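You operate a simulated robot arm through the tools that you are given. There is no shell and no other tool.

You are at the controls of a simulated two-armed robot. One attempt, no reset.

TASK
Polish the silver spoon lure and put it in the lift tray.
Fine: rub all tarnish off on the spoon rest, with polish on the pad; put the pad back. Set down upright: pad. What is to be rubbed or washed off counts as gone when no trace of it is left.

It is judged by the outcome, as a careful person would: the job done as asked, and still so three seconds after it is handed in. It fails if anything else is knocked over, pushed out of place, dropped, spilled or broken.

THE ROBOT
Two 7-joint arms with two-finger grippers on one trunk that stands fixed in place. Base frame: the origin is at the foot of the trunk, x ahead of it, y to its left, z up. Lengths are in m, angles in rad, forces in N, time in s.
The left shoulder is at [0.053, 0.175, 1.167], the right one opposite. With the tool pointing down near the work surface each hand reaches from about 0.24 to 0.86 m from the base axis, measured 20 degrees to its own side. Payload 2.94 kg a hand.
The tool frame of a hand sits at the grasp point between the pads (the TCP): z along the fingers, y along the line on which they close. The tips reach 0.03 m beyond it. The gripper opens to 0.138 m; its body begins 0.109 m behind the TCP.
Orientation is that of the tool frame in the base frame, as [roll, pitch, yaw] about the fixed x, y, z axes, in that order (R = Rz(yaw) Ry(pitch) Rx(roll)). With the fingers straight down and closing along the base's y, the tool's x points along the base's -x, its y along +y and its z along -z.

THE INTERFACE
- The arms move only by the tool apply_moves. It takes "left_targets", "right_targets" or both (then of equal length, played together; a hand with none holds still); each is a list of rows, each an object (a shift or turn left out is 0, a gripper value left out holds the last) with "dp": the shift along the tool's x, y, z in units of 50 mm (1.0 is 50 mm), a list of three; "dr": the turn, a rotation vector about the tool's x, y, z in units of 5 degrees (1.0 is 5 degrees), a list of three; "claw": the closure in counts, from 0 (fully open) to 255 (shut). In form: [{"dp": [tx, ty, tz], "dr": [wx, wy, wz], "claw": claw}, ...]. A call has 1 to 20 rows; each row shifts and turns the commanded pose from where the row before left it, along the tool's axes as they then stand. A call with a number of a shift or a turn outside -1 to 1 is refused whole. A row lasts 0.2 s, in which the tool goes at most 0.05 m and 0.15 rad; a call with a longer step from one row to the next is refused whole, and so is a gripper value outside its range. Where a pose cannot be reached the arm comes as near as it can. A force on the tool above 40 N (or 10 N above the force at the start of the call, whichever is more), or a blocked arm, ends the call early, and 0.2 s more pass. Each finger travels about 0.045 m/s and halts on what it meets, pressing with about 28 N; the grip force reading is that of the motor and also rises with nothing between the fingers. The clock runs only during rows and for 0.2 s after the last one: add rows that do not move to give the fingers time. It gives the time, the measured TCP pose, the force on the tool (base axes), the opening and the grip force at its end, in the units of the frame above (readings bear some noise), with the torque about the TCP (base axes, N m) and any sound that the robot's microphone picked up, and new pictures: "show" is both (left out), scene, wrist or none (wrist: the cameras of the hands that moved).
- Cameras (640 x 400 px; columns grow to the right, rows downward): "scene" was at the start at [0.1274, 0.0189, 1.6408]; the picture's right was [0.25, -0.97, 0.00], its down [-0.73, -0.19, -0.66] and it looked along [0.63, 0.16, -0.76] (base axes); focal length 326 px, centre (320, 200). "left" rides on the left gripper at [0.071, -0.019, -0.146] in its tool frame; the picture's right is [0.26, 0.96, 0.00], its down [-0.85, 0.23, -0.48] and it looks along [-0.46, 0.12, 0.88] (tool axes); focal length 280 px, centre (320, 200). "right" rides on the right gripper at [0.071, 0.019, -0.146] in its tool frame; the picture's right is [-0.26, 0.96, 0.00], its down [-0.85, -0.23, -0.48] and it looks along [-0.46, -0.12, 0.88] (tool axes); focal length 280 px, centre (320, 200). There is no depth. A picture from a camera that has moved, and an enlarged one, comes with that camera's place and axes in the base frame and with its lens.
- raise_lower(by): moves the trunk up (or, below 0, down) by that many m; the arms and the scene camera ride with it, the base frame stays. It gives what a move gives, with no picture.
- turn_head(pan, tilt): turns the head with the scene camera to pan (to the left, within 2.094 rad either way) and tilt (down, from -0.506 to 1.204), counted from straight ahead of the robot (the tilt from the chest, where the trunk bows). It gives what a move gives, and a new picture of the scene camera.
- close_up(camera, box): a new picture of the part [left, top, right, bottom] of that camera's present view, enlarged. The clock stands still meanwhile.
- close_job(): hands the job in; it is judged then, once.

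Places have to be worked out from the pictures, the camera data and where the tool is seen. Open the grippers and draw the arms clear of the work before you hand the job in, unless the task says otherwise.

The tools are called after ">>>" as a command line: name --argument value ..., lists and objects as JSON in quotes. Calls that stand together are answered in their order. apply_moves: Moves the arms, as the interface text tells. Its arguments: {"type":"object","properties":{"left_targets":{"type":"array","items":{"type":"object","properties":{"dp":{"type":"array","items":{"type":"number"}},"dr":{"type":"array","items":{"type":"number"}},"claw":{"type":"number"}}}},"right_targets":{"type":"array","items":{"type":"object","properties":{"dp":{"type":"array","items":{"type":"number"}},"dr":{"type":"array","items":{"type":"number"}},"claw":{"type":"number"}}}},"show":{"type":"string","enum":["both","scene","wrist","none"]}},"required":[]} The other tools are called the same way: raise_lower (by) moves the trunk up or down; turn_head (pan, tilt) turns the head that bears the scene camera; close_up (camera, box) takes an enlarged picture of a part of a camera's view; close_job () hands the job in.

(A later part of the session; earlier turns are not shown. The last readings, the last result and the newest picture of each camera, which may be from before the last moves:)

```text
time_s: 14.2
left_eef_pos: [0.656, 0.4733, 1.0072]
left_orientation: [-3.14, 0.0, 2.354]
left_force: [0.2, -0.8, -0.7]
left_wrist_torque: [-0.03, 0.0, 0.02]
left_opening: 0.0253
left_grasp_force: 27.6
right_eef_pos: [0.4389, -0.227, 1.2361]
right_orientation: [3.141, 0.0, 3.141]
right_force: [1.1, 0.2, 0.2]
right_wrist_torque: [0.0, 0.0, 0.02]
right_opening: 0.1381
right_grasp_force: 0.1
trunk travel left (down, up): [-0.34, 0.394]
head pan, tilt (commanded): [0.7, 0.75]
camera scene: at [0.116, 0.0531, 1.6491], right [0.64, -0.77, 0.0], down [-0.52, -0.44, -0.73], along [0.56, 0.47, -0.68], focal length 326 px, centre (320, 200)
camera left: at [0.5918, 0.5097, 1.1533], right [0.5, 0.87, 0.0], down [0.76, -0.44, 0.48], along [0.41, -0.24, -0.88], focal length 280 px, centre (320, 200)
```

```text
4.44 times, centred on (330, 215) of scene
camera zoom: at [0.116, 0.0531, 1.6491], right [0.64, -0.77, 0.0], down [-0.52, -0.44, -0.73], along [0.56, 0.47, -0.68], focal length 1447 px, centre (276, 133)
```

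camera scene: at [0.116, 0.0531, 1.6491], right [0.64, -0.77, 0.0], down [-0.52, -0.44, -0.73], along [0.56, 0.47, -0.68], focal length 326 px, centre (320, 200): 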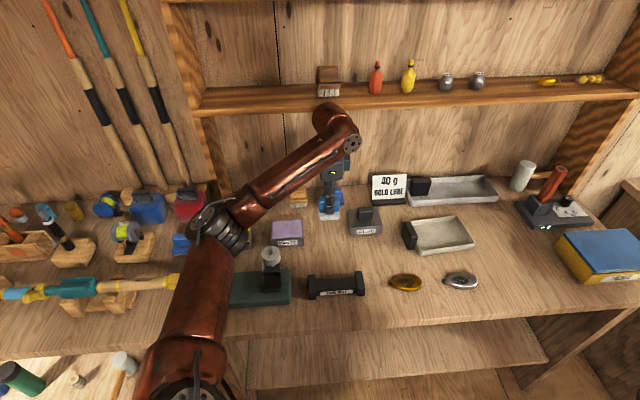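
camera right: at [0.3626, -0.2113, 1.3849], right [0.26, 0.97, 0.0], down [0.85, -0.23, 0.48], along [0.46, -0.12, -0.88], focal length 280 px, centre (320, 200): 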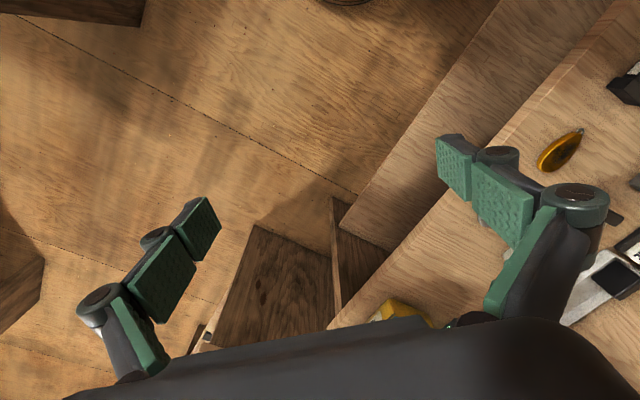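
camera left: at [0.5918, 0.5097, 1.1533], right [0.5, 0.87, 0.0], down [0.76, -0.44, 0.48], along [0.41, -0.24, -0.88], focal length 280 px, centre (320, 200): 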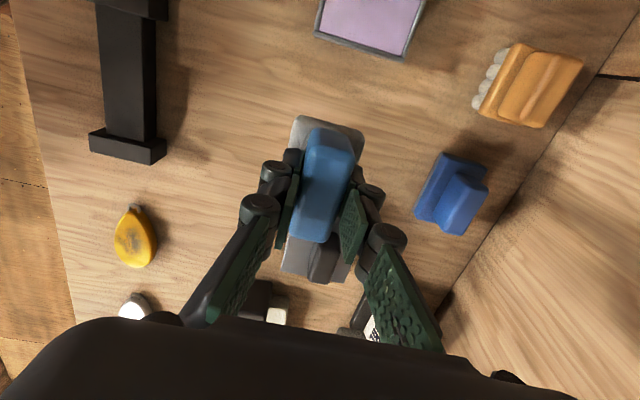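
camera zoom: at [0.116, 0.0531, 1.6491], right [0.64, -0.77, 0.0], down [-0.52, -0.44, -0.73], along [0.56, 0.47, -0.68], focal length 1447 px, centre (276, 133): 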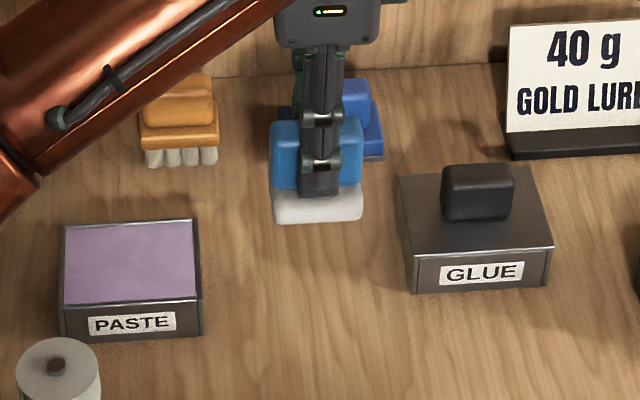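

Pad lifted level. The paste tin's opening is centred near (0.576, 0.574) with rim at z≈0.884; moving the pad above it.

>>> apply_moves --left_targets '[{"dp": [0.85, 0.097, 0]}, {"dp": [0.85, 0.097, 0]}, {"dp": [0.85, 0.097, 0]}, {}, {}]'

>>> close_up --camera "scene" --box '[230, 180, 360, 270]'

>>> close_up --camera "left" --box '[220, 60, 440, 260]'

```text
time_s: 15.4
left_eef_pos: [0.5759, 0.5728, 1.0125]
left_orientation: [3.141, -0.001, 2.356]
left_force: [-0.3, -0.6, -0.4]
left_wrist_torque: [-0.05, -0.04, -0.02]
left_opening: 0.025
left_grasp_force: 28.1
right_eef_pos: [0.4389, -0.228, 1.237]
right_orientation: [-3.141, -0.003, -3.141]
right_force: [0.6, -0.2, 0.3]
right_wrist_torque: [-0.04, -0.02, 0.0]
right_opening: 0.138
right_grasp_force: 0.0
trunk travel left (down, up): [-0.34, 0.394]
head pan, tilt (commanded): [0.7, 0.75]
camera scene: at [0.1147, 0.0533, 1.6493], right [0.64, -0.77, 0.0], down [-0.52, -0.44, -0.73], along [0.56, 0.47, -0.68], focal length 326 px, centre (320, 200)
camera left: at [0.5128, 0.6086, 1.1592], right [0.5, 0.87, 0.0], down [0.76, -0.44, 0.48], along [0.41, -0.24, -0.88], focal length 280 px, centre (320, 200)
```

scene: 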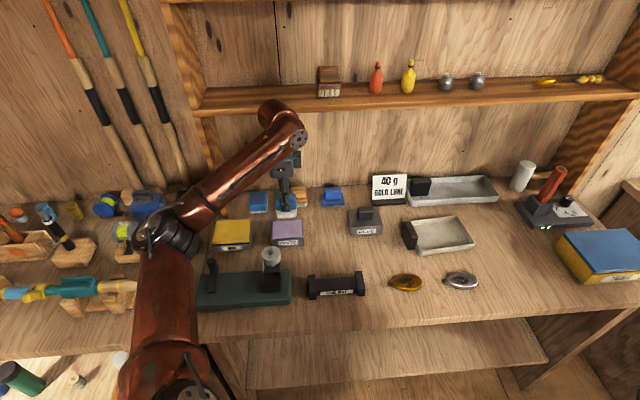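
left: 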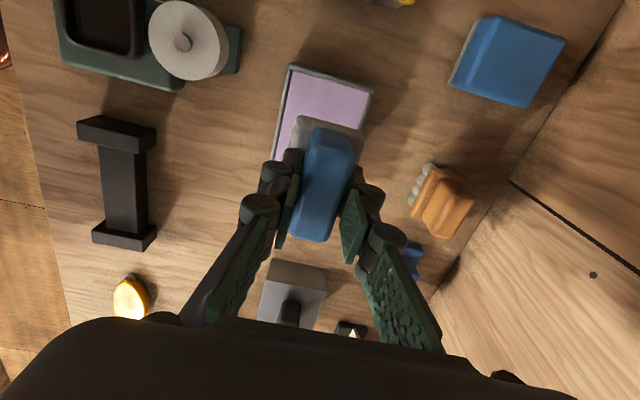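

```text
4.44 times, centred on (295, 225) of scene
camera zoom: at [0.1147, 0.0533, 1.6493], right [0.64, -0.77, 0.0], down [-0.52, -0.44, -0.73], along [0.56, 0.47, -0.68], focal length 1447 px, centre (431, 89)
```

zoom: 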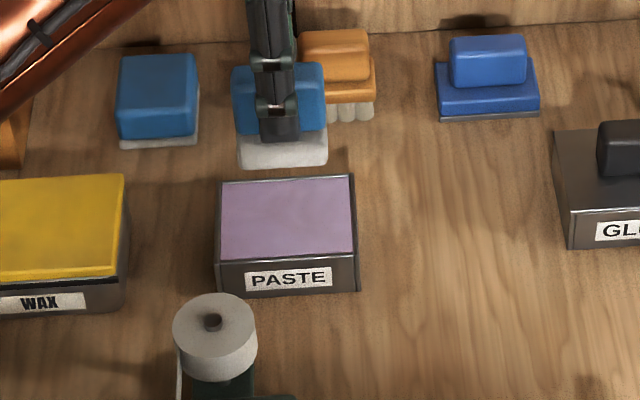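

```text
2.00 times, centred on (330, 160) of left
camera zoom: at [0.5128, 0.6086, 1.1592], right [0.5, 0.87, 0.0], down [0.76, -0.44, 0.48], along [0.41, -0.24, -0.88], focal length 561 px, centre (300, 280)
```

zoom: 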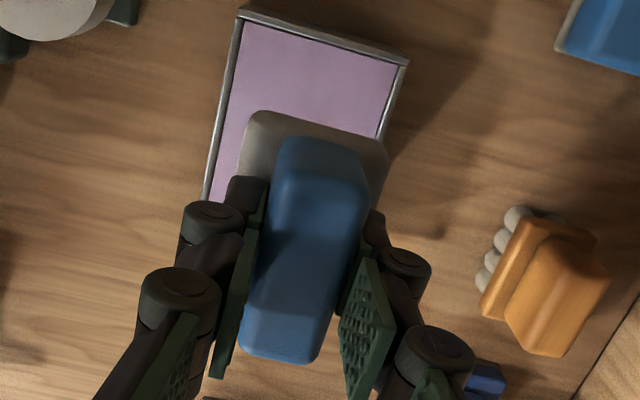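

Pad is centred over the paste. Descending to just above it.

>>> apply_moves --left_targets '[{"dp": [0, 0, 0.65]}, {"dp": [0, 0, 0.65]}, {}, {}]' --show "none"

>>> close_up --camera "scene" --box '[250, 190, 340, 260]'

```text
time_s: 16.4
left_eef_pos: [0.5772, 0.5705, 0.9462]
left_orientation: [3.141, 0.0, 2.358]
left_force: [-1.2, -0.1, -0.8]
left_wrist_torque: [0.01, 0.01, 0.03]
left_opening: 0.025
left_grasp_force: 28.2
right_eef_pos: [0.439, -0.2272, 1.2381]
right_orientation: [3.141, -0.002, -3.141]
right_force: [0.1, 0.0, 0.1]
right_wrist_torque: [-0.01, -0.02, -0.02]
right_opening: 0.1379
right_grasp_force: 0.1
trunk travel left (down, up): [-0.34, 0.394]
head pan, tilt (commanded): [0.7, 0.75]
```

```text
5.71 times, centred on (295, 225) of scene
camera zoom: at [0.1157, 0.0529, 1.6492], right [0.64, -0.77, 0.0], down [-0.52, -0.44, -0.73], along [0.56, 0.47, -0.68], focal length 1860 px, centre (463, 57)
```

zoom: 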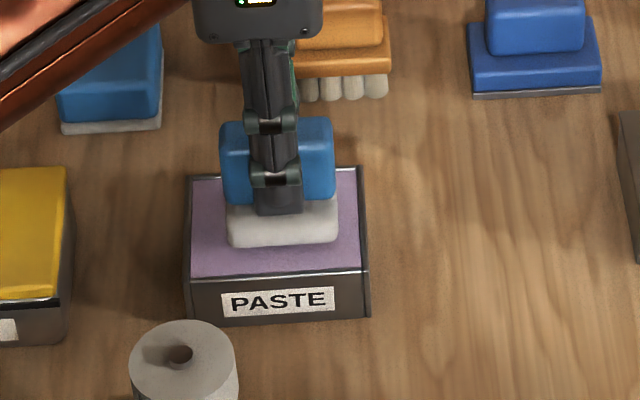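

Just above the paste with the pad inside the rim. Stepping down gently while watching the force.

>>> apply_moves --left_targets '[{"dp": [0, 0, 0.06]}, {"dp": [0, 0, 0.06]}, {}]' --show "none"

```text
time_s: 17.2
left_eef_pos: [0.5781, 0.572, 0.9439]
left_orientation: [3.134, 0.001, 2.356]
left_force: [1.9, 0.5, 21.9]
left_wrist_torque: [0.06, 0.21, -0.04]
left_opening: 0.0252
left_grasp_force: 28.0
right_eef_pos: [0.4377, -0.2297, 1.2367]
right_orientation: [3.139, 0.001, -3.141]
right_force: [-0.4, 0.8, 0.9]
right_wrist_torque: [-0.01, -0.03, -0.03]
right_opening: 0.1379
right_grasp_force: 0.1
trunk travel left (down, up): [-0.34, 0.394]
head pan, tilt (commanded): [0.7, 0.75]
```

Contact at TCP z≈0.944 with 22 N; easing slightly and sliding the pad a few millimetres within the paste to load it.

>>> apply_moves --left_targets '[{"dp": [0, 0, -0.04]}, {"dp": [0.12, 0, 0]}, {"dp": [-0.12, 0, 0]}, {"dp": [-0.12, 0, 0]}, {"dp": [0.12, 0, 0]}, {}]' --show "none"

>>> close_up --camera "scene" --box '[250, 190, 340, 260]'

```text
time_s: 18.6
left_eef_pos: [0.5764, 0.5716, 0.9441]
left_orientation: [3.139, 0.0, 2.356]
left_force: [-6.0, 1.8, 23.9]
left_wrist_torque: [0.14, 0.3, -0.02]
left_opening: 0.0255
left_grasp_force: 27.8
right_eef_pos: [0.4359, -0.2315, 1.2377]
right_orientation: [-3.142, 0.003, 3.14]
right_force: [-0.1, 0.2, 0.1]
right_wrist_torque: [0.03, 0.02, 0.01]
right_opening: 0.1381
right_grasp_force: 0.1
trunk travel left (down, up): [-0.34, 0.394]
head pan, tilt (commanded): [0.7, 0.75]
```

```text
5.71 times, centred on (295, 225) of scene
camera zoom: at [0.1124, 0.0502, 1.6496], right [0.64, -0.77, 0.0], down [-0.52, -0.44, -0.73], along [0.56, 0.47, -0.68], focal length 1860 px, centre (463, 57)
```

zoom: 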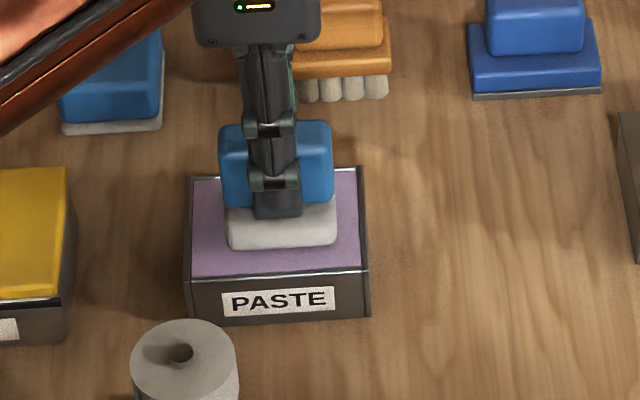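

Lifting the pad off the paste and checking it for polish.

>>> apply_moves --left_targets '[{"dp": [0, 0, -0.3]}, {"dp": [0, 0, -0.6]}, {"dp": [0, 0, -0.6]}, {}]'

>>> close_up --camera "scene" --box '[250, 180, 340, 250]'

>>> close_up --camera "left" --box '[250, 80, 400, 260]'

```text
time_s: 19.6
left_eef_pos: [0.5784, 0.5715, 1.0144]
left_orientation: [-3.141, 0.0, 2.356]
left_force: [0.3, 0.1, -0.7]
left_wrist_torque: [0.0, -0.03, 0.03]
left_opening: 0.0252
left_grasp_force: 28.0
right_eef_pos: [0.4398, -0.2282, 1.2371]
right_orientation: [3.141, 0.001, -3.14]
right_force: [-0.5, 0.9, -0.4]
right_wrist_torque: [0.03, 0.0, -0.06]
right_opening: 0.138
right_grasp_force: 0.1
trunk travel left (down, up): [-0.34, 0.394]
head pan, tilt (commanded): [0.7, 0.75]
camera scene: at [0.1155, 0.0527, 1.6492], right [0.64, -0.77, 0.0], down [-0.52, -0.44, -0.73], along [0.56, 0.47, -0.68], focal length 326 px, centre (320, 200)
camera left: at [0.5142, 0.6078, 1.1613], right [0.5, 0.87, 0.0], down [0.76, -0.44, 0.48], along [0.41, -0.24, -0.88], focal length 280 px, centre (320, 200)
```

scene: 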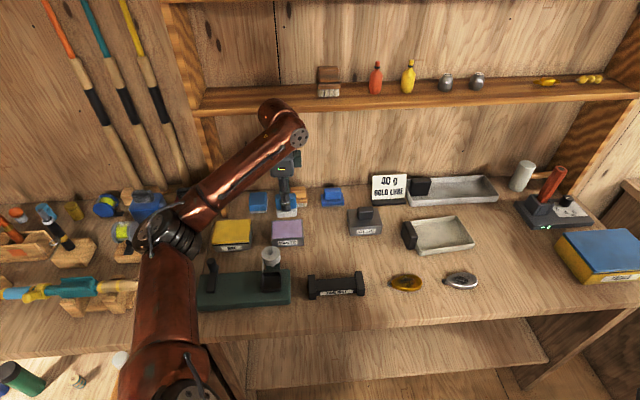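
left: 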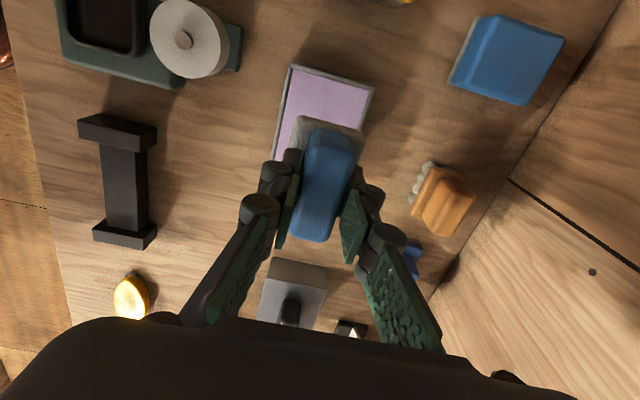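

```text
5.71 times, centred on (295, 215) of scene
camera zoom: at [0.1155, 0.0527, 1.6492], right [0.64, -0.77, 0.0], down [-0.52, -0.44, -0.73], along [0.56, 0.47, -0.68], focal length 1860 px, centre (463, 114)
```

zoom: 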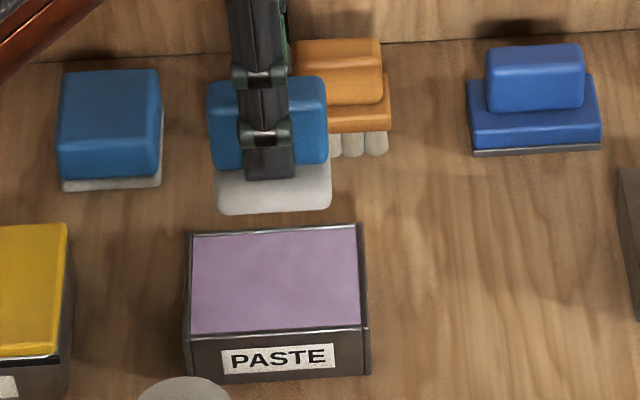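

```text
2.22 times, centred on (325, 170) of left
camera zoom: at [0.5142, 0.6078, 1.1613], right [0.5, 0.87, 0.0], down [0.76, -0.44, 0.48], along [0.41, -0.24, -0.88], focal length 623 px, centre (309, 267)
```

zoom: 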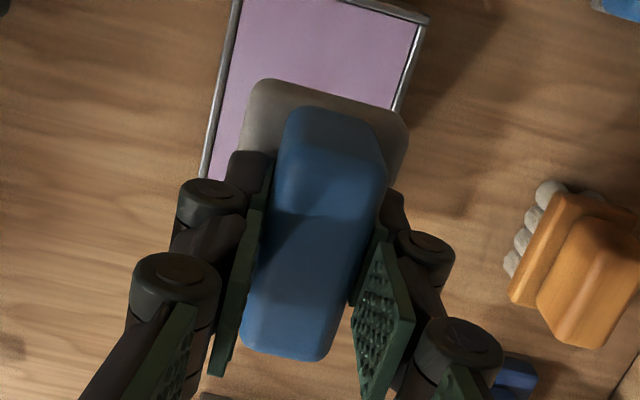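

The paste step is done; the underside can't be seen from here. Leaving the left hand holding the pad above the tin, I bring the right hand above the silver lure (≈(0.77,0.085)), turned 45° to close across its width.

>>> apply_moves --right_targets '[{"dp": [-0.6, 0.569, 0.33]}, {"dp": [-0.6, 0.569, 0.33]}, {"dp": [-0.6, 0.569, 0.33]}, {"dp": [-0.6, 0.569, 0.33]}, {"dp": [-0.6, 0.569, 0.33]}, {"dp": [-0.6, 0.569, 0.33]}, {"dp": [-0.6, 0.569, 0.33]}, {"dp": [-0.6, 0.569, 0.33]}, {"dp": [-0.6, 0.569, 0.33]}, {"dp": [-0.6, 0.569, 0.33]}, {"dp": [-0.6, 0.569, 0.33]}, {"dr": [0, 0, 1]}, {"dr": [0, 0, 1]}, {"dr": [0, 0, 1]}, {"dr": [0, 0, 1]}, {"dr": [0, 0, 1]}, {"dr": [0, 0, 1]}, {"dr": [0, 0, 1]}, {"dr": [0, 0, 1]}, {"dr": [0, 0, 1]}]'

```text
time_s: 23.8
left_eef_pos: [0.5785, 0.5723, 1.0158]
left_orientation: [3.139, 0.0, 2.356]
left_force: [-0.7, 0.1, -0.4]
left_wrist_torque: [0.03, -0.02, 0.01]
left_opening: 0.0254
left_grasp_force: 27.9
right_eef_pos: [0.723, 0.0554, 1.0691]
right_orientation: [-3.141, 0.001, 2.355]
right_force: [0.3, 0.1, -0.7]
right_wrist_torque: [0.01, 0.0, 0.03]
right_opening: 0.1379
right_grasp_force: 0.0
right hand out of reach, approached as far as the arm can: row 10, 11
trunk travel left (down, up): [-0.34, 0.394]
head pan, tilt (commanded): [0.7, 0.75]
camera scene: at [0.1161, 0.0539, 1.6492], right [0.64, -0.77, 0.0], down [-0.52, -0.44, -0.73], along [0.56, 0.47, -0.68], focal length 326 px, centre (320, 200)
camera right: at [0.6865, 0.1188, 1.2158], right [0.87, 0.5, 0.0], down [0.44, -0.76, 0.48], along [0.23, -0.41, -0.88], focal length 280 px, centre (320, 200)
```

scene: 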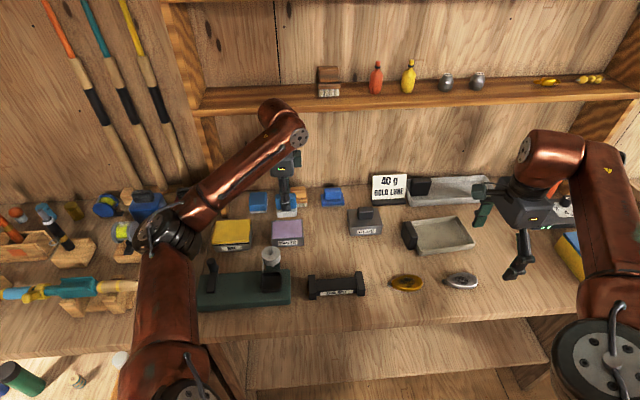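
right: 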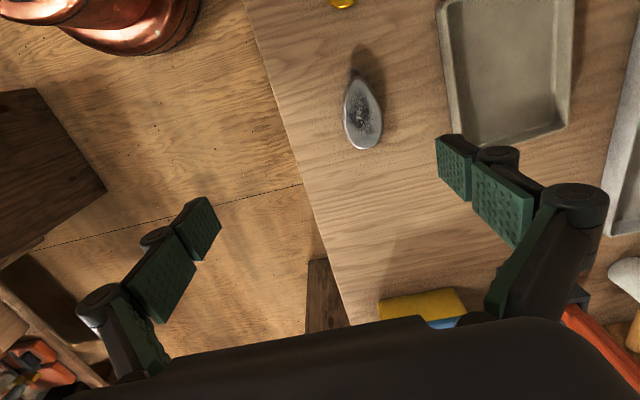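

The lure is at about (0.766, 0.083), near the right arm's reach limit at this height. I'll narrow the grip and descend first, where reach is longer, and see where the command stands.

>>> apply_moves --right_targets '[{"dp": [0, 0, 0.6], "claw": 115}, {"dp": [0, 0, 0.6]}, {"dp": [0, 0, 0.6]}, {"dp": [0, 0, 0.6]}, {}]'

```text
time_s: 25.0
left_eef_pos: [0.5776, 0.5723, 1.0157]
left_orientation: [-3.142, 0.0, 2.355]
left_force: [-0.9, -0.2, -1.3]
left_wrist_torque: [-0.03, -0.01, -0.03]
left_opening: 0.0252
left_grasp_force: 28.0
right_eef_pos: [0.7225, 0.0564, 0.9502]
right_orientation: [-3.141, 0.001, 2.357]
right_force: [-0.2, -0.1, -0.3]
right_wrist_torque: [0.04, -0.01, -0.03]
right_opening: 0.0754
right_grasp_force: 0.1
trunk travel left (down, up): [-0.34, 0.394]
head pan, tilt (commanded): [0.7, 0.75]
camera scene: at [0.1156, 0.0536, 1.6493], right [0.64, -0.77, 0.0], down [-0.52, -0.44, -0.73], along [0.56, 0.47, -0.68], focal length 326 px, centre (320, 200)
camera right: at [0.686, 0.12, 1.0963], right [0.87, 0.5, 0.0], down [0.44, -0.76, 0.48], along [0.24, -0.41, -0.88], focal length 280 px, centre (320, 200)
```

scene: 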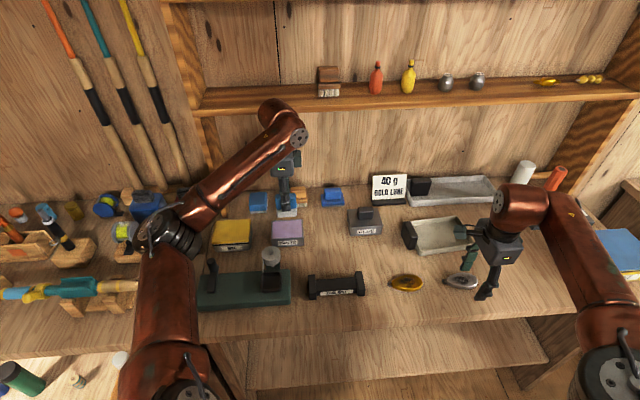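
right: 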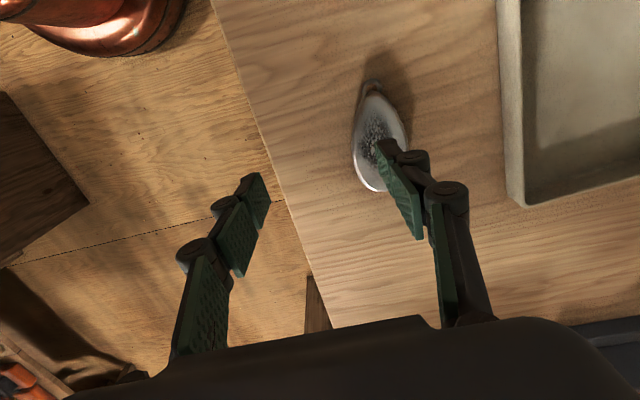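

At z=0.95 now; moving outward ~5 cm over the lure.

>>> apply_moves --right_targets '[{"dp": [-0.113, 0.495, 0]}, {"dp": [-0.113, 0.495, 0]}, {}, {}]'

>>> close_up --camera "right" --box '[220, 40, 460, 240]'

```text
time_s: 26.0
left_eef_pos: [0.5785, 0.5712, 1.0154]
left_orientation: [-3.141, 0.0, 2.355]
left_force: [-0.5, -0.1, -0.4]
left_wrist_torque: [-0.01, 0.0, -0.01]
left_opening: 0.0249
left_grasp_force: 27.8
right_eef_pos: [0.7335, 0.06, 0.9498]
right_orientation: [3.141, 0.001, 2.355]
right_force: [0.6, -0.4, -0.5]
right_wrist_torque: [-0.02, 0.02, 0.0]
right_opening: 0.0757
right_grasp_force: 0.1
right hand out of reach, approached as far as the arm can: row 1, 2
trunk travel left (down, up): [-0.34, 0.394]
head pan, tilt (commanded): [0.7, 0.75]
camera scene: at [0.1159, 0.0531, 1.6492], right [0.64, -0.77, 0.0], down [-0.52, -0.44, -0.73], along [0.56, 0.47, -0.68], focal length 326 px, centre (320, 200)
camera right: at [0.6967, 0.1254, 1.0966], right [0.87, 0.5, 0.0], down [0.44, -0.76, 0.48], along [0.24, -0.41, -0.88], focal length 280 px, centre (320, 200)
```

scene: 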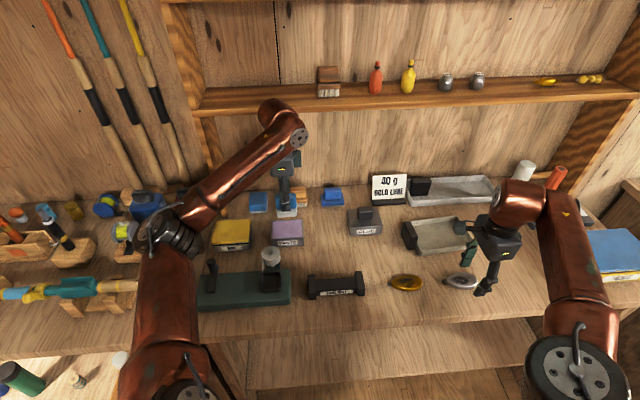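
right: 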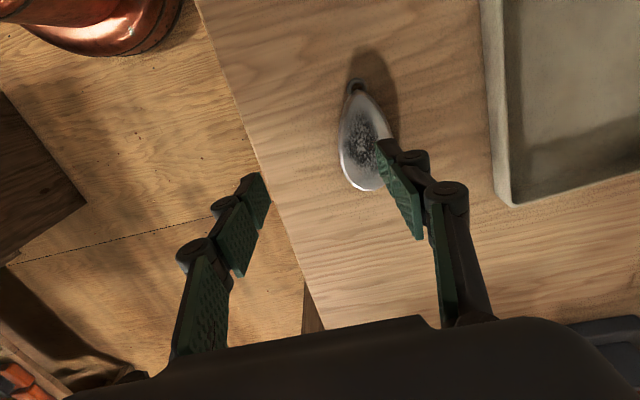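

```text
2.00 times, centred on (340, 140) of right
camera zoom: at [0.6967, 0.1254, 1.0966], right [0.87, 0.5, 0.0], down [0.44, -0.76, 0.48], along [0.24, -0.41, -0.88], focal length 561 px, centre (280, 320)
```

zoom: 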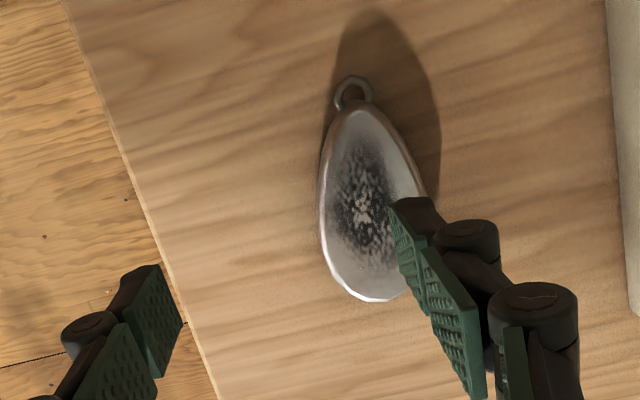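

The right arm stops at (0.7335, 0.060) with the tool vertical. I'll tilt the tool 30° about the closing axis (fingers leaning along the lure toward its far end), which draws the wrist closer, and then shift over the lure.

>>> apply_moves --right_targets '[{"dr": [0, -1, 0]}, {"dr": [0, -1, 0]}, {"dr": [0, -1, 0]}, {"dr": [0, -1, 0]}, {"dr": [0, -1, 0]}, {"dr": [0, -1, 0]}, {"dp": [-0.055, 0.39, 0.032]}, {"dp": [-0.055, 0.39, 0.032]}, {}, {}]'

>>> close_up --camera "right" --box '[200, 40, 460, 240]'

```text
time_s: 28.2
left_eef_pos: [0.5774, 0.5734, 1.0141]
left_orientation: [-3.14, -0.001, 2.355]
left_force: [0.1, 0.4, -1.4]
left_wrist_torque: [0.01, -0.02, 0.0]
left_opening: 0.0253
left_grasp_force: 27.8
right_eef_pos: [0.7557, 0.0795, 0.9477]
right_orientation: [-3.141, 0.524, 2.357]
right_force: [-0.6, 0.1, 0.3]
right_wrist_torque: [-0.03, 0.0, 0.0]
right_opening: 0.0758
right_grasp_force: 0.1
right hand out of reach, approached as far as the arm can: row 8
trunk travel left (down, up): [-0.34, 0.394]
head pan, tilt (commanded): [0.7, 0.75]
camera scene: at [0.1162, 0.0544, 1.6491], right [0.64, -0.77, 0.0], down [-0.52, -0.44, -0.73], along [0.56, 0.47, -0.68], focal length 326 px, centre (320, 200)
camera right: at [0.6744, 0.1882, 1.0388], right [0.84, 0.52, 0.13], down [0.19, -0.51, 0.84], along [0.5, -0.68, -0.53], focal length 280 px, centre (320, 200)
```

scene: 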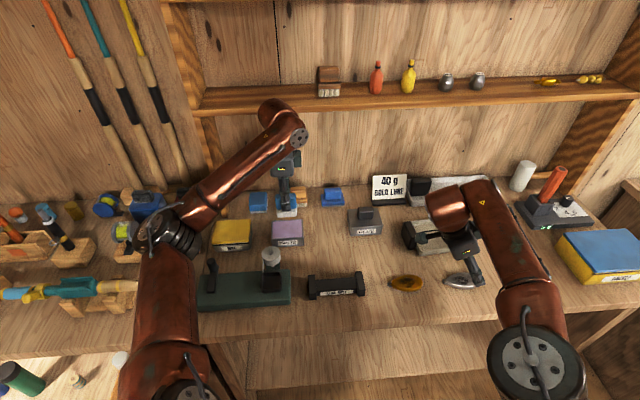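
right: 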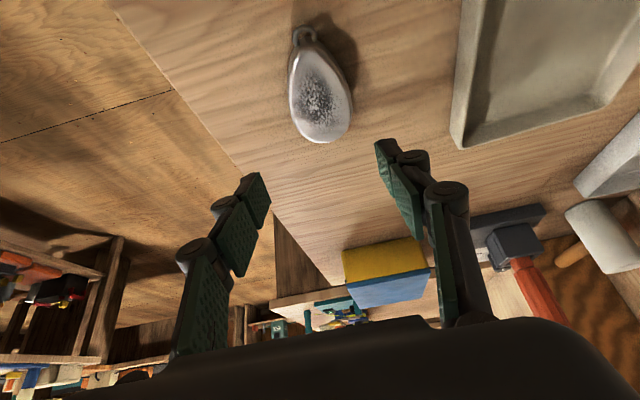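

```text
2.00 times, centred on (330, 140) of right
camera zoom: at [0.6744, 0.1882, 1.0388], right [0.84, 0.52, 0.13], down [0.19, -0.51, 0.84], along [0.5, -0.68, -0.53], focal length 561 px, centre (300, 320)
```

zoom: 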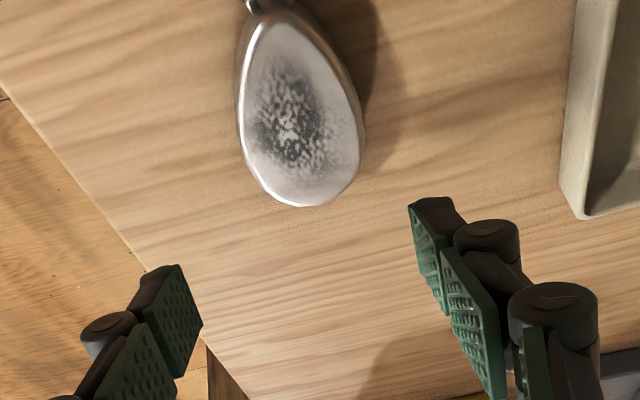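

Lure centre is about (0.766, 0.080), its axis near −48°, widest spot near (0.773, 0.073). I'll tilt 10° more, yaw 3°, and move over it while lowering to about z=0.90.

>>> apply_moves --right_targets '[{"dr": [0, -1, 0]}, {"dr": [0, -1, 0]}, {"dr": [0.386, 0, 0.46]}, {"dp": [0.218, 0.083, 0.444]}, {"dp": [0.218, 0.083, 0.444]}, {}, {}]'

>>> close_up --camera "right" --box '[160, 20, 480, 220]'

>>> close_up --camera "scene" --box '[400, 220, 520, 310]'

```text
time_s: 29.8
left_eef_pos: [0.5785, 0.5721, 1.0146]
left_orientation: [3.141, -0.001, 2.356]
left_force: [0.7, 0.7, -0.7]
left_wrist_torque: [0.01, -0.01, 0.03]
left_opening: 0.0252
left_grasp_force: 27.6
right_eef_pos: [0.759, 0.0691, 0.8985]
right_orientation: [3.141, 0.698, 2.303]
right_force: [-0.4, -0.4, 0.2]
right_wrist_torque: [0.02, 0.02, -0.04]
right_opening: 0.076
right_grasp_force: 0.0
right hand out of reach, approached as far as the arm can: row 4, 5
trunk travel left (down, up): [-0.34, 0.394]
head pan, tilt (commanded): [0.7, 0.75]
camera scene: at [0.1159, 0.0538, 1.6492], right [0.64, -0.77, 0.0], down [-0.52, -0.44, -0.73], along [0.56, 0.47, -0.68], focal length 326 px, centre (320, 200)
camera right: at [0.6743, 0.1932, 0.9646], right [0.85, 0.5, 0.17], down [0.06, -0.41, 0.91], along [0.52, -0.76, -0.38], focal length 280 px, centre (320, 200)
```

scene: 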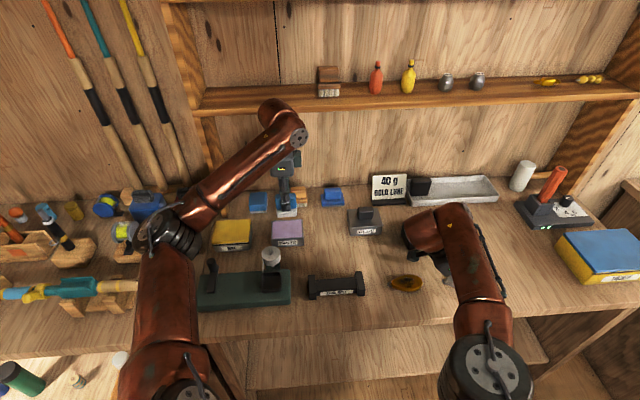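
right: 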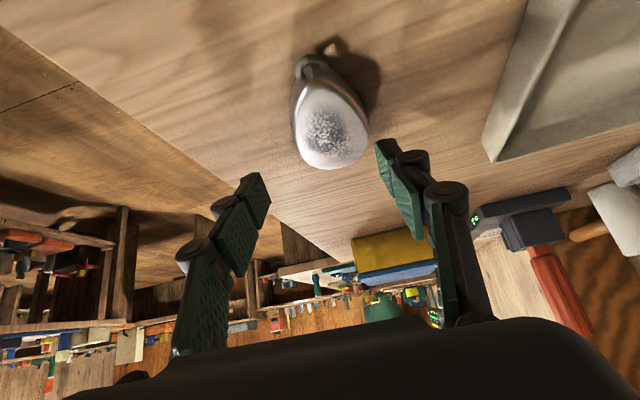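

```text
2.00 times, centred on (320, 120) of right
camera zoom: at [0.6743, 0.1932, 0.9646], right [0.85, 0.5, 0.17], down [0.06, -0.41, 0.91], along [0.52, -0.76, -0.38], focal length 561 px, centre (320, 360)
```

zoom: 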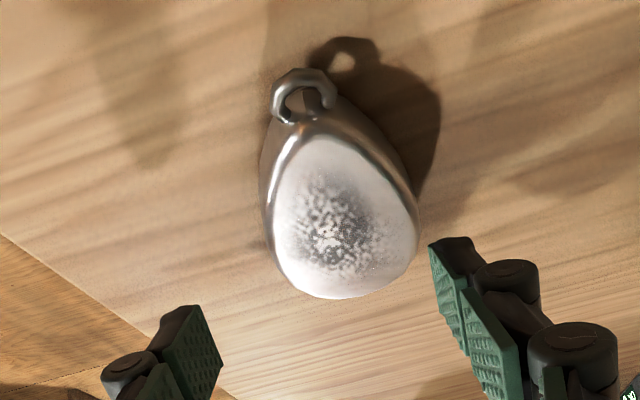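

```text
4.44 times, centred on (460, 265) of scene
camera zoom: at [0.1159, 0.0538, 1.6492], right [0.64, -0.77, 0.0], down [-0.52, -0.44, -0.73], along [0.56, 0.47, -0.68], focal length 1447 px, centre (-302, -89)
```

zoom: 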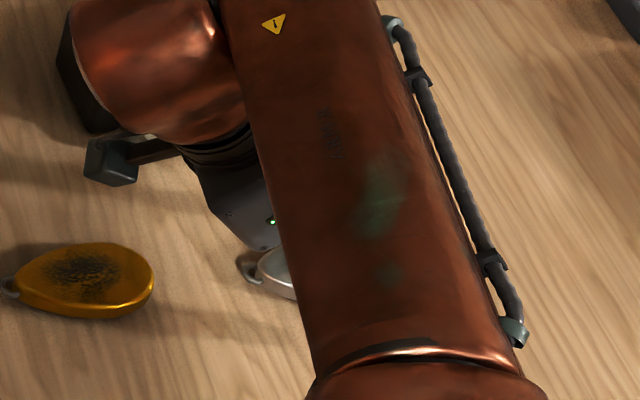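

The right arm cannot quite get this pick (and could not set it tilted on the rest), whereas the left arm can reach the lure, rest and tray. I'll withdraw the right arm upward and back.

>>> apply_moves --right_targets '[{"dp": [-0.45, 0, -0.53]}, {"dp": [-0.358, -0.432, -0.612]}, {"dp": [-0.358, -0.432, -0.612]}, {"dp": [-0.358, -0.432, -0.612]}, {"dp": [-0.358, -0.432, -0.612]}, {"dr": [0, 1, 0]}, {"dr": [0, 1, 0]}, {"dr": [0, 1, 0]}, {"dr": [0, 1, 0]}, {"dr": [0, 1, 0]}, {"dr": [0, 1, 0]}, {"dr": [0, 1, 0]}, {"dr": [0, 1, 0]}, {}]' --show "scene"

```text
time_s: 32.8
left_eef_pos: [0.5782, 0.5735, 1.014]
left_orientation: [3.139, 0.002, 2.356]
left_force: [-0.5, 0.6, -1.5]
left_wrist_torque: [0.03, -0.03, -0.05]
left_opening: 0.0251
left_grasp_force: 27.7
right_eef_pos: [0.6804, 0.0286, 1.0726]
right_orientation: [3.141, -0.001, 2.304]
right_force: [-0.8, 0.3, 0.0]
right_wrist_torque: [-0.02, -0.02, 0.02]
right_opening: 0.0758
right_grasp_force: 0.1
trunk travel left (down, up): [-0.34, 0.394]
head pan, tilt (commanded): [0.7, 0.75]
camera scene: at [0.1155, 0.0539, 1.6492], right [0.64, -0.77, 0.0], down [-0.52, -0.44, -0.73], along [0.56, 0.47, -0.68], focal length 326 px, centre (320, 200)
```

scene: 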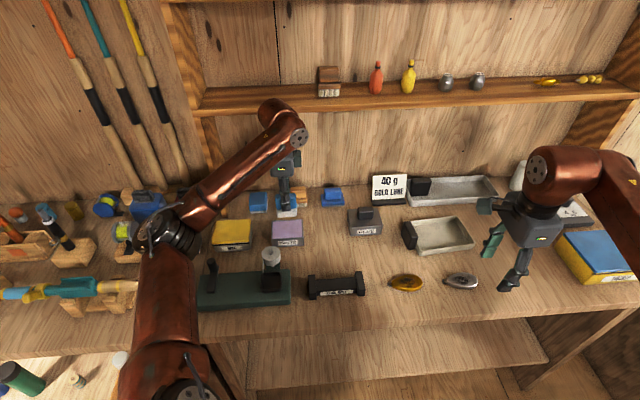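

Right hand is clear; sending it home while the left carries the pad back above its original spot.

>>> apply_moves --right_targets '[{"dp": [-0.08, -0.85, -0.4]}, {"dp": [-0.08, -0.85, -0.4]}, {"dp": [-0.08, -0.85, -0.4]}, {"dp": [-0.08, -0.85, -0.4]}, {"dp": [-0.08, -0.85, -0.4]}, {"dp": [-0.08, -0.85, -0.4]}, {"dp": [-0.08, -0.85, -0.4]}, {"dp": [-0.08, -0.85, -0.4]}, {"dr": [0, 0, -1]}, {"dr": [0, 0, -1]}, {"dr": [0, 0, -1]}, {"dr": [0, 0, -1]}, {"dr": [0, 0, -1]}, {"dr": [0, 0, -1]}, {"dr": [0, 0, -1]}, {"dr": [0, 0, -1]}, {"dr": [0, 0, -1]}]' --left_targets '[{"dp": [-0.843, -0.098, 0]}, {"dp": [-0.843, -0.098, 0]}, {"dp": [-0.843, -0.098, 0]}, {}, {}, {}, {}, {}, {}, {}, {}, {}, {}, {}, {}, {}, {}]'

>>> close_up --camera "scene" --box '[270, 180, 390, 260]'

```text
time_s: 36.4
left_eef_pos: [0.6592, 0.4728, 1.0154]
left_orientation: [-3.141, 0.001, 2.356]
left_force: [0.4, 0.0, -0.8]
left_wrist_torque: [-0.01, -0.04, -0.01]
left_opening: 0.025
left_grasp_force: 28.2
right_eef_pos: [0.4509, -0.2221, 1.2322]
right_orientation: [3.141, 0.0, 3.092]
right_force: [1.3, 0.2, 0.1]
right_wrist_torque: [0.01, 0.01, -0.02]
right_opening: 0.0757
right_grasp_force: 0.1
trunk travel left (down, up): [-0.34, 0.394]
head pan, tilt (commanded): [0.7, 0.75]
camera scene: at [0.1155, 0.0525, 1.6492], right [0.64, -0.77, 0.0], down [-0.52, -0.44, -0.73], along [0.56, 0.47, -0.68], focal length 326 px, centre (320, 200)
camera right: at [0.3805, -0.198, 1.3784], right [0.31, 0.95, 0.0], down [0.84, -0.27, 0.48], along [0.45, -0.15, -0.88], focal length 280 px, centre (320, 200)
camera left: at [0.5953, 0.5092, 1.1617], right [0.5, 0.87, 0.0], down [0.76, -0.44, 0.48], along [0.41, -0.24, -0.88], focal length 280 px, centre (320, 200)
```

scene: 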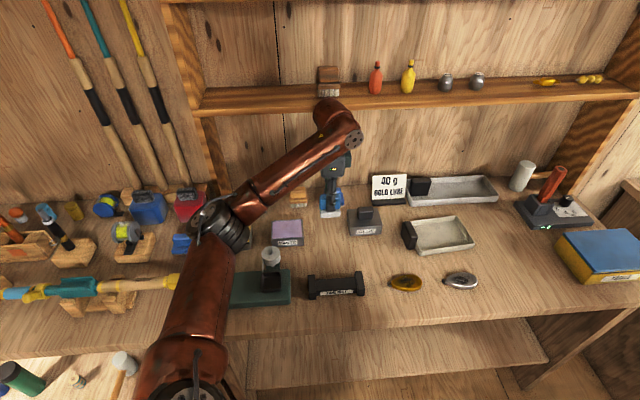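
right: 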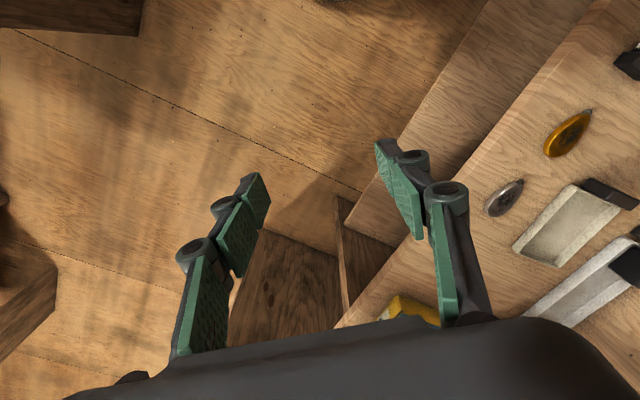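
left: 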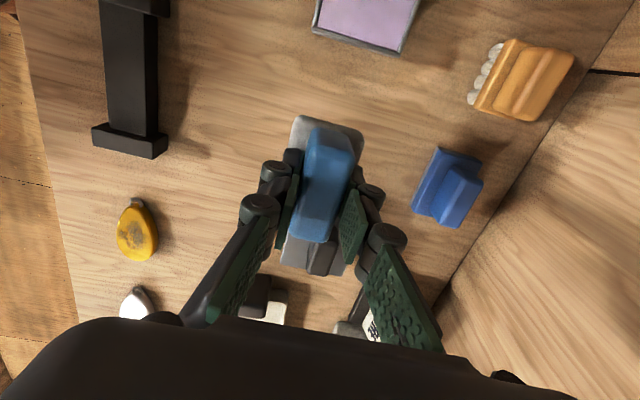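

```text
5.00 times, centred on (330, 220) of scene
camera zoom: at [0.1155, 0.0525, 1.6492], right [0.64, -0.77, 0.0], down [-0.52, -0.44, -0.73], along [0.56, 0.47, -0.68], focal length 1628 px, centre (270, 100)
```

zoom: 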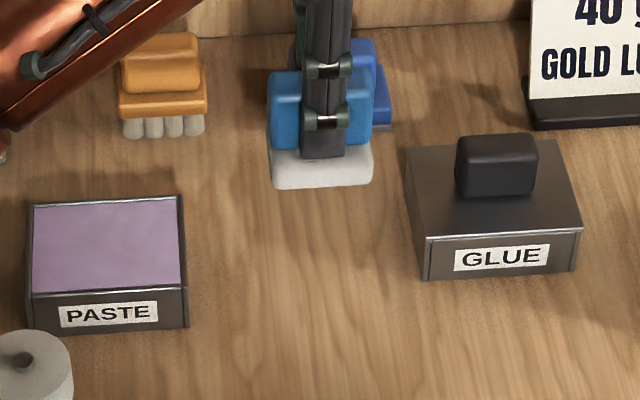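

Lowering the pad straight down onto its original place.

>>> apply_moves --left_targets '[{"dp": [0, 0, 0.68]}, {"dp": [0, 0, 0.68]}, {"dp": [0, 0, 0.68]}, {"dp": [0, 0, 0.06]}, {}, {}]' --show "none"

>>> close_up --camera "scene" --box '[290, 190, 380, 260]'

```text
time_s: 37.8
left_eef_pos: [0.6563, 0.4732, 0.9116]
left_orientation: [3.14, -0.001, 2.357]
left_force: [-0.6, -0.9, -0.3]
left_wrist_torque: [0.01, 0.02, 0.01]
left_opening: 0.0252
left_grasp_force: 28.2
right_eef_pos: [0.4496, -0.2202, 1.2321]
right_orientation: [3.141, 0.0, 3.089]
right_force: [-0.1, 0.3, 0.0]
right_wrist_torque: [0.01, 0.02, 0.02]
right_opening: 0.0761
right_grasp_force: 0.1
trunk travel left (down, up): [-0.34, 0.394]
head pan, tilt (commanded): [0.7, 0.75]
```

```text
5.71 times, centred on (335, 225) of scene
camera zoom: at [0.1154, 0.0524, 1.6492], right [0.64, -0.77, 0.0], down [-0.52, -0.44, -0.73], along [0.56, 0.47, -0.68], focal length 1860 px, centre (234, 57)
```

zoom: 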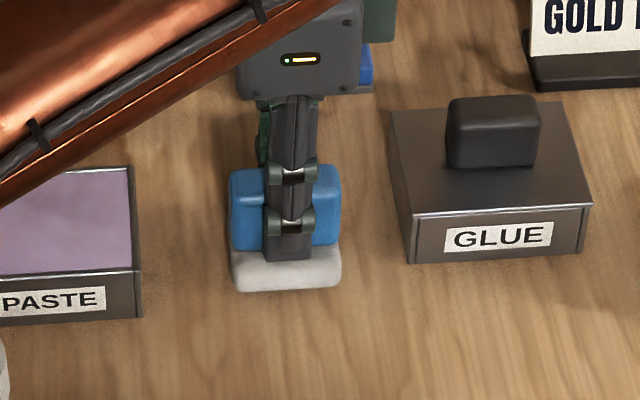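

>>> apply_moves --left_targets '[{"dp": [0, 0, 0.06]}, {"dp": [0, 0, 0.05]}, {}]' --show "none"

```text
time_s: 38.6
left_eef_pos: [0.6573, 0.4745, 0.906]
left_orientation: [-3.141, 0.001, 2.355]
left_force: [0.0, -0.4, -0.6]
left_wrist_torque: [-0.01, 0.0, -0.04]
left_opening: 0.025
left_grasp_force: 27.8
right_eef_pos: [0.4507, -0.2207, 1.2323]
right_orientation: [3.14, 0.001, 3.09]
right_force: [-0.2, 0.0, 0.2]
right_wrist_torque: [0.0, -0.01, 0.02]
right_opening: 0.0759
right_grasp_force: 0.1
trunk travel left (down, up): [-0.34, 0.394]
head pan, tilt (commanded): [0.7, 0.75]
```

>>> apply_moves --left_targets '[{"dp": [0, 0, 0.03]}, {"dp": [0, 0, 0.02]}, {}]' --show "none"

```text
time_s: 39.4
left_eef_pos: [0.6564, 0.4734, 0.9042]
left_orientation: [-3.141, 0.0, 2.356]
left_force: [0.3, 0.6, 1.6]
left_wrist_torque: [0.09, 0.02, -0.01]
left_opening: 0.0253
left_grasp_force: 27.9
right_eef_pos: [0.4492, -0.2213, 1.2317]
right_orientation: [3.141, -0.001, 3.089]
right_force: [0.0, 0.4, 0.4]
right_wrist_torque: [-0.02, 0.0, -0.03]
right_opening: 0.0756
right_grasp_force: 0.0
trunk travel left (down, up): [-0.34, 0.394]
head pan, tilt (commanded): [0.7, 0.75]
```

Touching down (1.6 N at z=0.904, same as when grasped). Opening the fingers and lifting away.

>>> apply_moves --left_targets '[{"claw": 150}, {}, {}, {}, {"dp": [0, 0, -0.4]}, {"dp": [0, 0, -0.8]}, {"dp": [0, 0, -0.8]}, {}]'

>>> close_up --camera "left" --box '[220, 60, 420, 220]'

```text
time_s: 41.2
left_eef_pos: [0.656, 0.4747, 1.0047]
left_orientation: [3.14, 0.0, 2.355]
left_force: [0.3, 0.2, -0.2]
left_wrist_torque: [0.0, 0.04, -0.02]
left_opening: 0.0567
left_grasp_force: 0.0
right_eef_pos: [0.4513, -0.2212, 1.2312]
right_orientation: [-3.141, -0.001, 3.089]
right_force: [-0.2, 0.4, 0.3]
right_wrist_torque: [-0.02, 0.0, -0.02]
right_opening: 0.0756
right_grasp_force: 0.0
trunk travel left (down, up): [-0.34, 0.394]
head pan, tilt (commanded): [0.7, 0.75]
camera scene: at [0.1163, 0.0529, 1.6491], right [0.64, -0.77, 0.0], down [-0.52, -0.44, -0.73], along [0.56, 0.47, -0.68], focal length 326 px, centre (320, 200)
camera left: at [0.5923, 0.5107, 1.1506], right [0.5, 0.87, 0.0], down [0.76, -0.44, 0.48], along [0.41, -0.24, -0.88], focal length 280 px, centre (320, 200)
```

scene: 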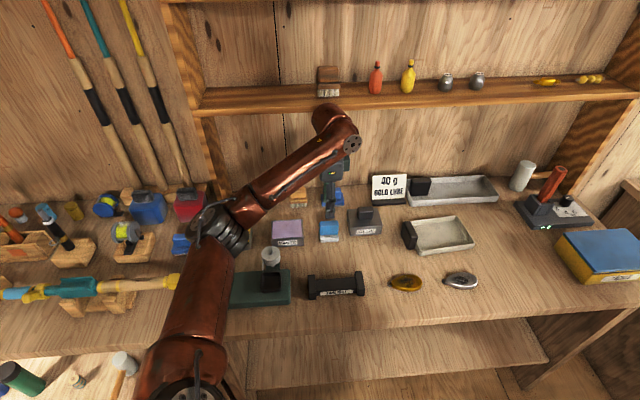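
left: 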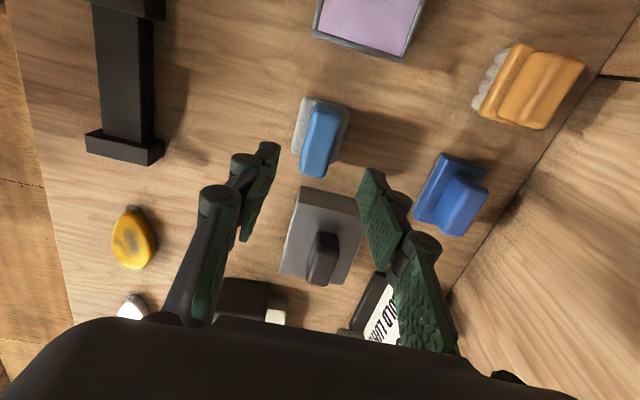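

```text
2.50 times, centred on (320, 140) of left
camera zoom: at [0.5923, 0.5107, 1.1506], right [0.5, 0.87, 0.0], down [0.76, -0.44, 0.48], along [0.41, -0.24, -0.88], focal length 701 px, centre (320, 350)
```

zoom: 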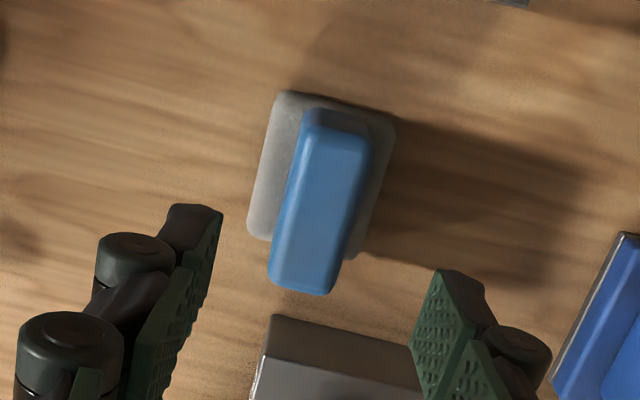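

Pad is back upright at its place. Now tilting the left hand 30° and carrying it over to the silver lure.

>>> apply_moves --left_targets '[{"dr": [0, -1, 0], "claw": 115}, {"dr": [0, -1, 0]}, {"dr": [0, -1, 0]}, {"dr": [0, -1, 0]}, {"dr": [0, -1, 0]}, {"dr": [0, -1, 0]}, {"dr": [0.25, 0, 0.433]}, {"dp": [-0.652, -0.449, 0.4]}, {"dp": [-0.652, -0.449, 0.4]}, {"dp": [-0.652, -0.449, 0.4]}, {"dp": [-0.652, -0.449, 0.4]}, {"dp": [-0.652, -0.449, 0.4]}, {"dp": [-0.652, -0.449, 0.4]}, {"dp": [-0.652, -0.449, 0.4]}, {"dp": [-0.652, -0.449, 0.4]}, {"dp": [-0.652, -0.449, 0.4]}, {}, {}]'

>>> close_up --camera "left" --box '[160, 20, 480, 220]'

```text
time_s: 45.0
left_eef_pos: [0.7416, 0.0824, 0.9917]
left_orientation: [3.14, 0.523, 2.311]
left_force: [0.0, -0.6, 0.4]
left_wrist_torque: [0.04, 0.01, 0.02]
left_opening: 0.0759
left_grasp_force: 0.0
right_eef_pos: [0.45, -0.2224, 1.2319]
right_orientation: [3.139, -0.002, 3.089]
right_force: [0.1, 0.2, -0.2]
right_wrist_torque: [0.07, 0.0, 0.01]
right_opening: 0.076
right_grasp_force: 0.0
trunk travel left (down, up): [-0.34, 0.394]
head pan, tilt (commanded): [0.7, 0.75]
camera scene: at [0.1158, 0.0512, 1.6492], right [0.64, -0.77, 0.0], down [-0.52, -0.44, -0.73], along [0.56, 0.47, -0.68], focal length 326 px, centre (320, 200)
camera left: at [0.6361, 0.1675, 1.0838], right [0.56, 0.82, -0.13], down [0.51, -0.21, 0.84], along [0.66, -0.53, -0.53], focal length 280 px, centre (320, 200)
```

scene: 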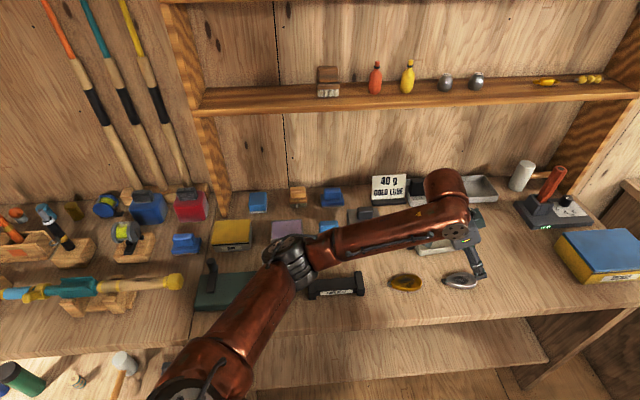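
left: 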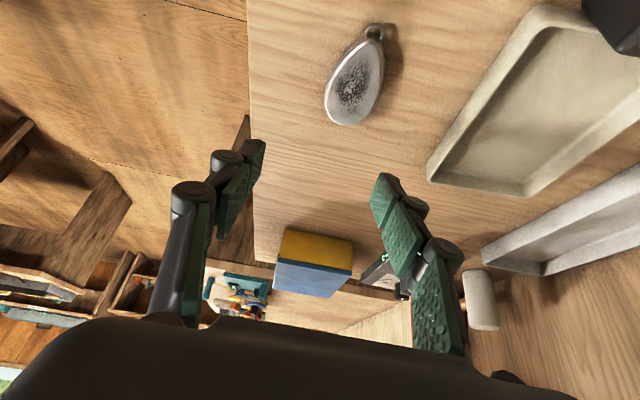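

```text
2.00 times, centred on (320, 120) of left
camera zoom: at [0.6361, 0.1675, 1.0838], right [0.56, 0.82, -0.13], down [0.51, -0.21, 0.84], along [0.66, -0.53, -0.53], focal length 561 px, centre (320, 360)
```

zoom: 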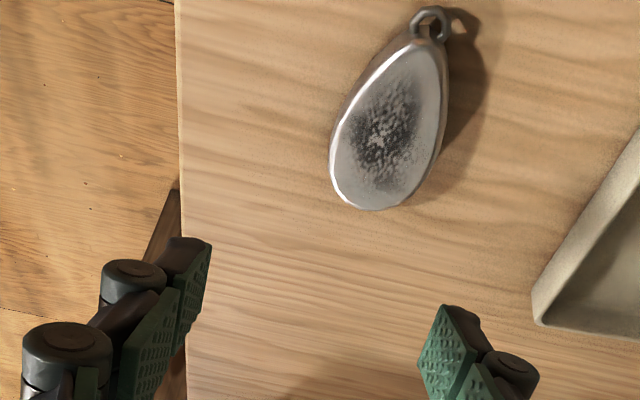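

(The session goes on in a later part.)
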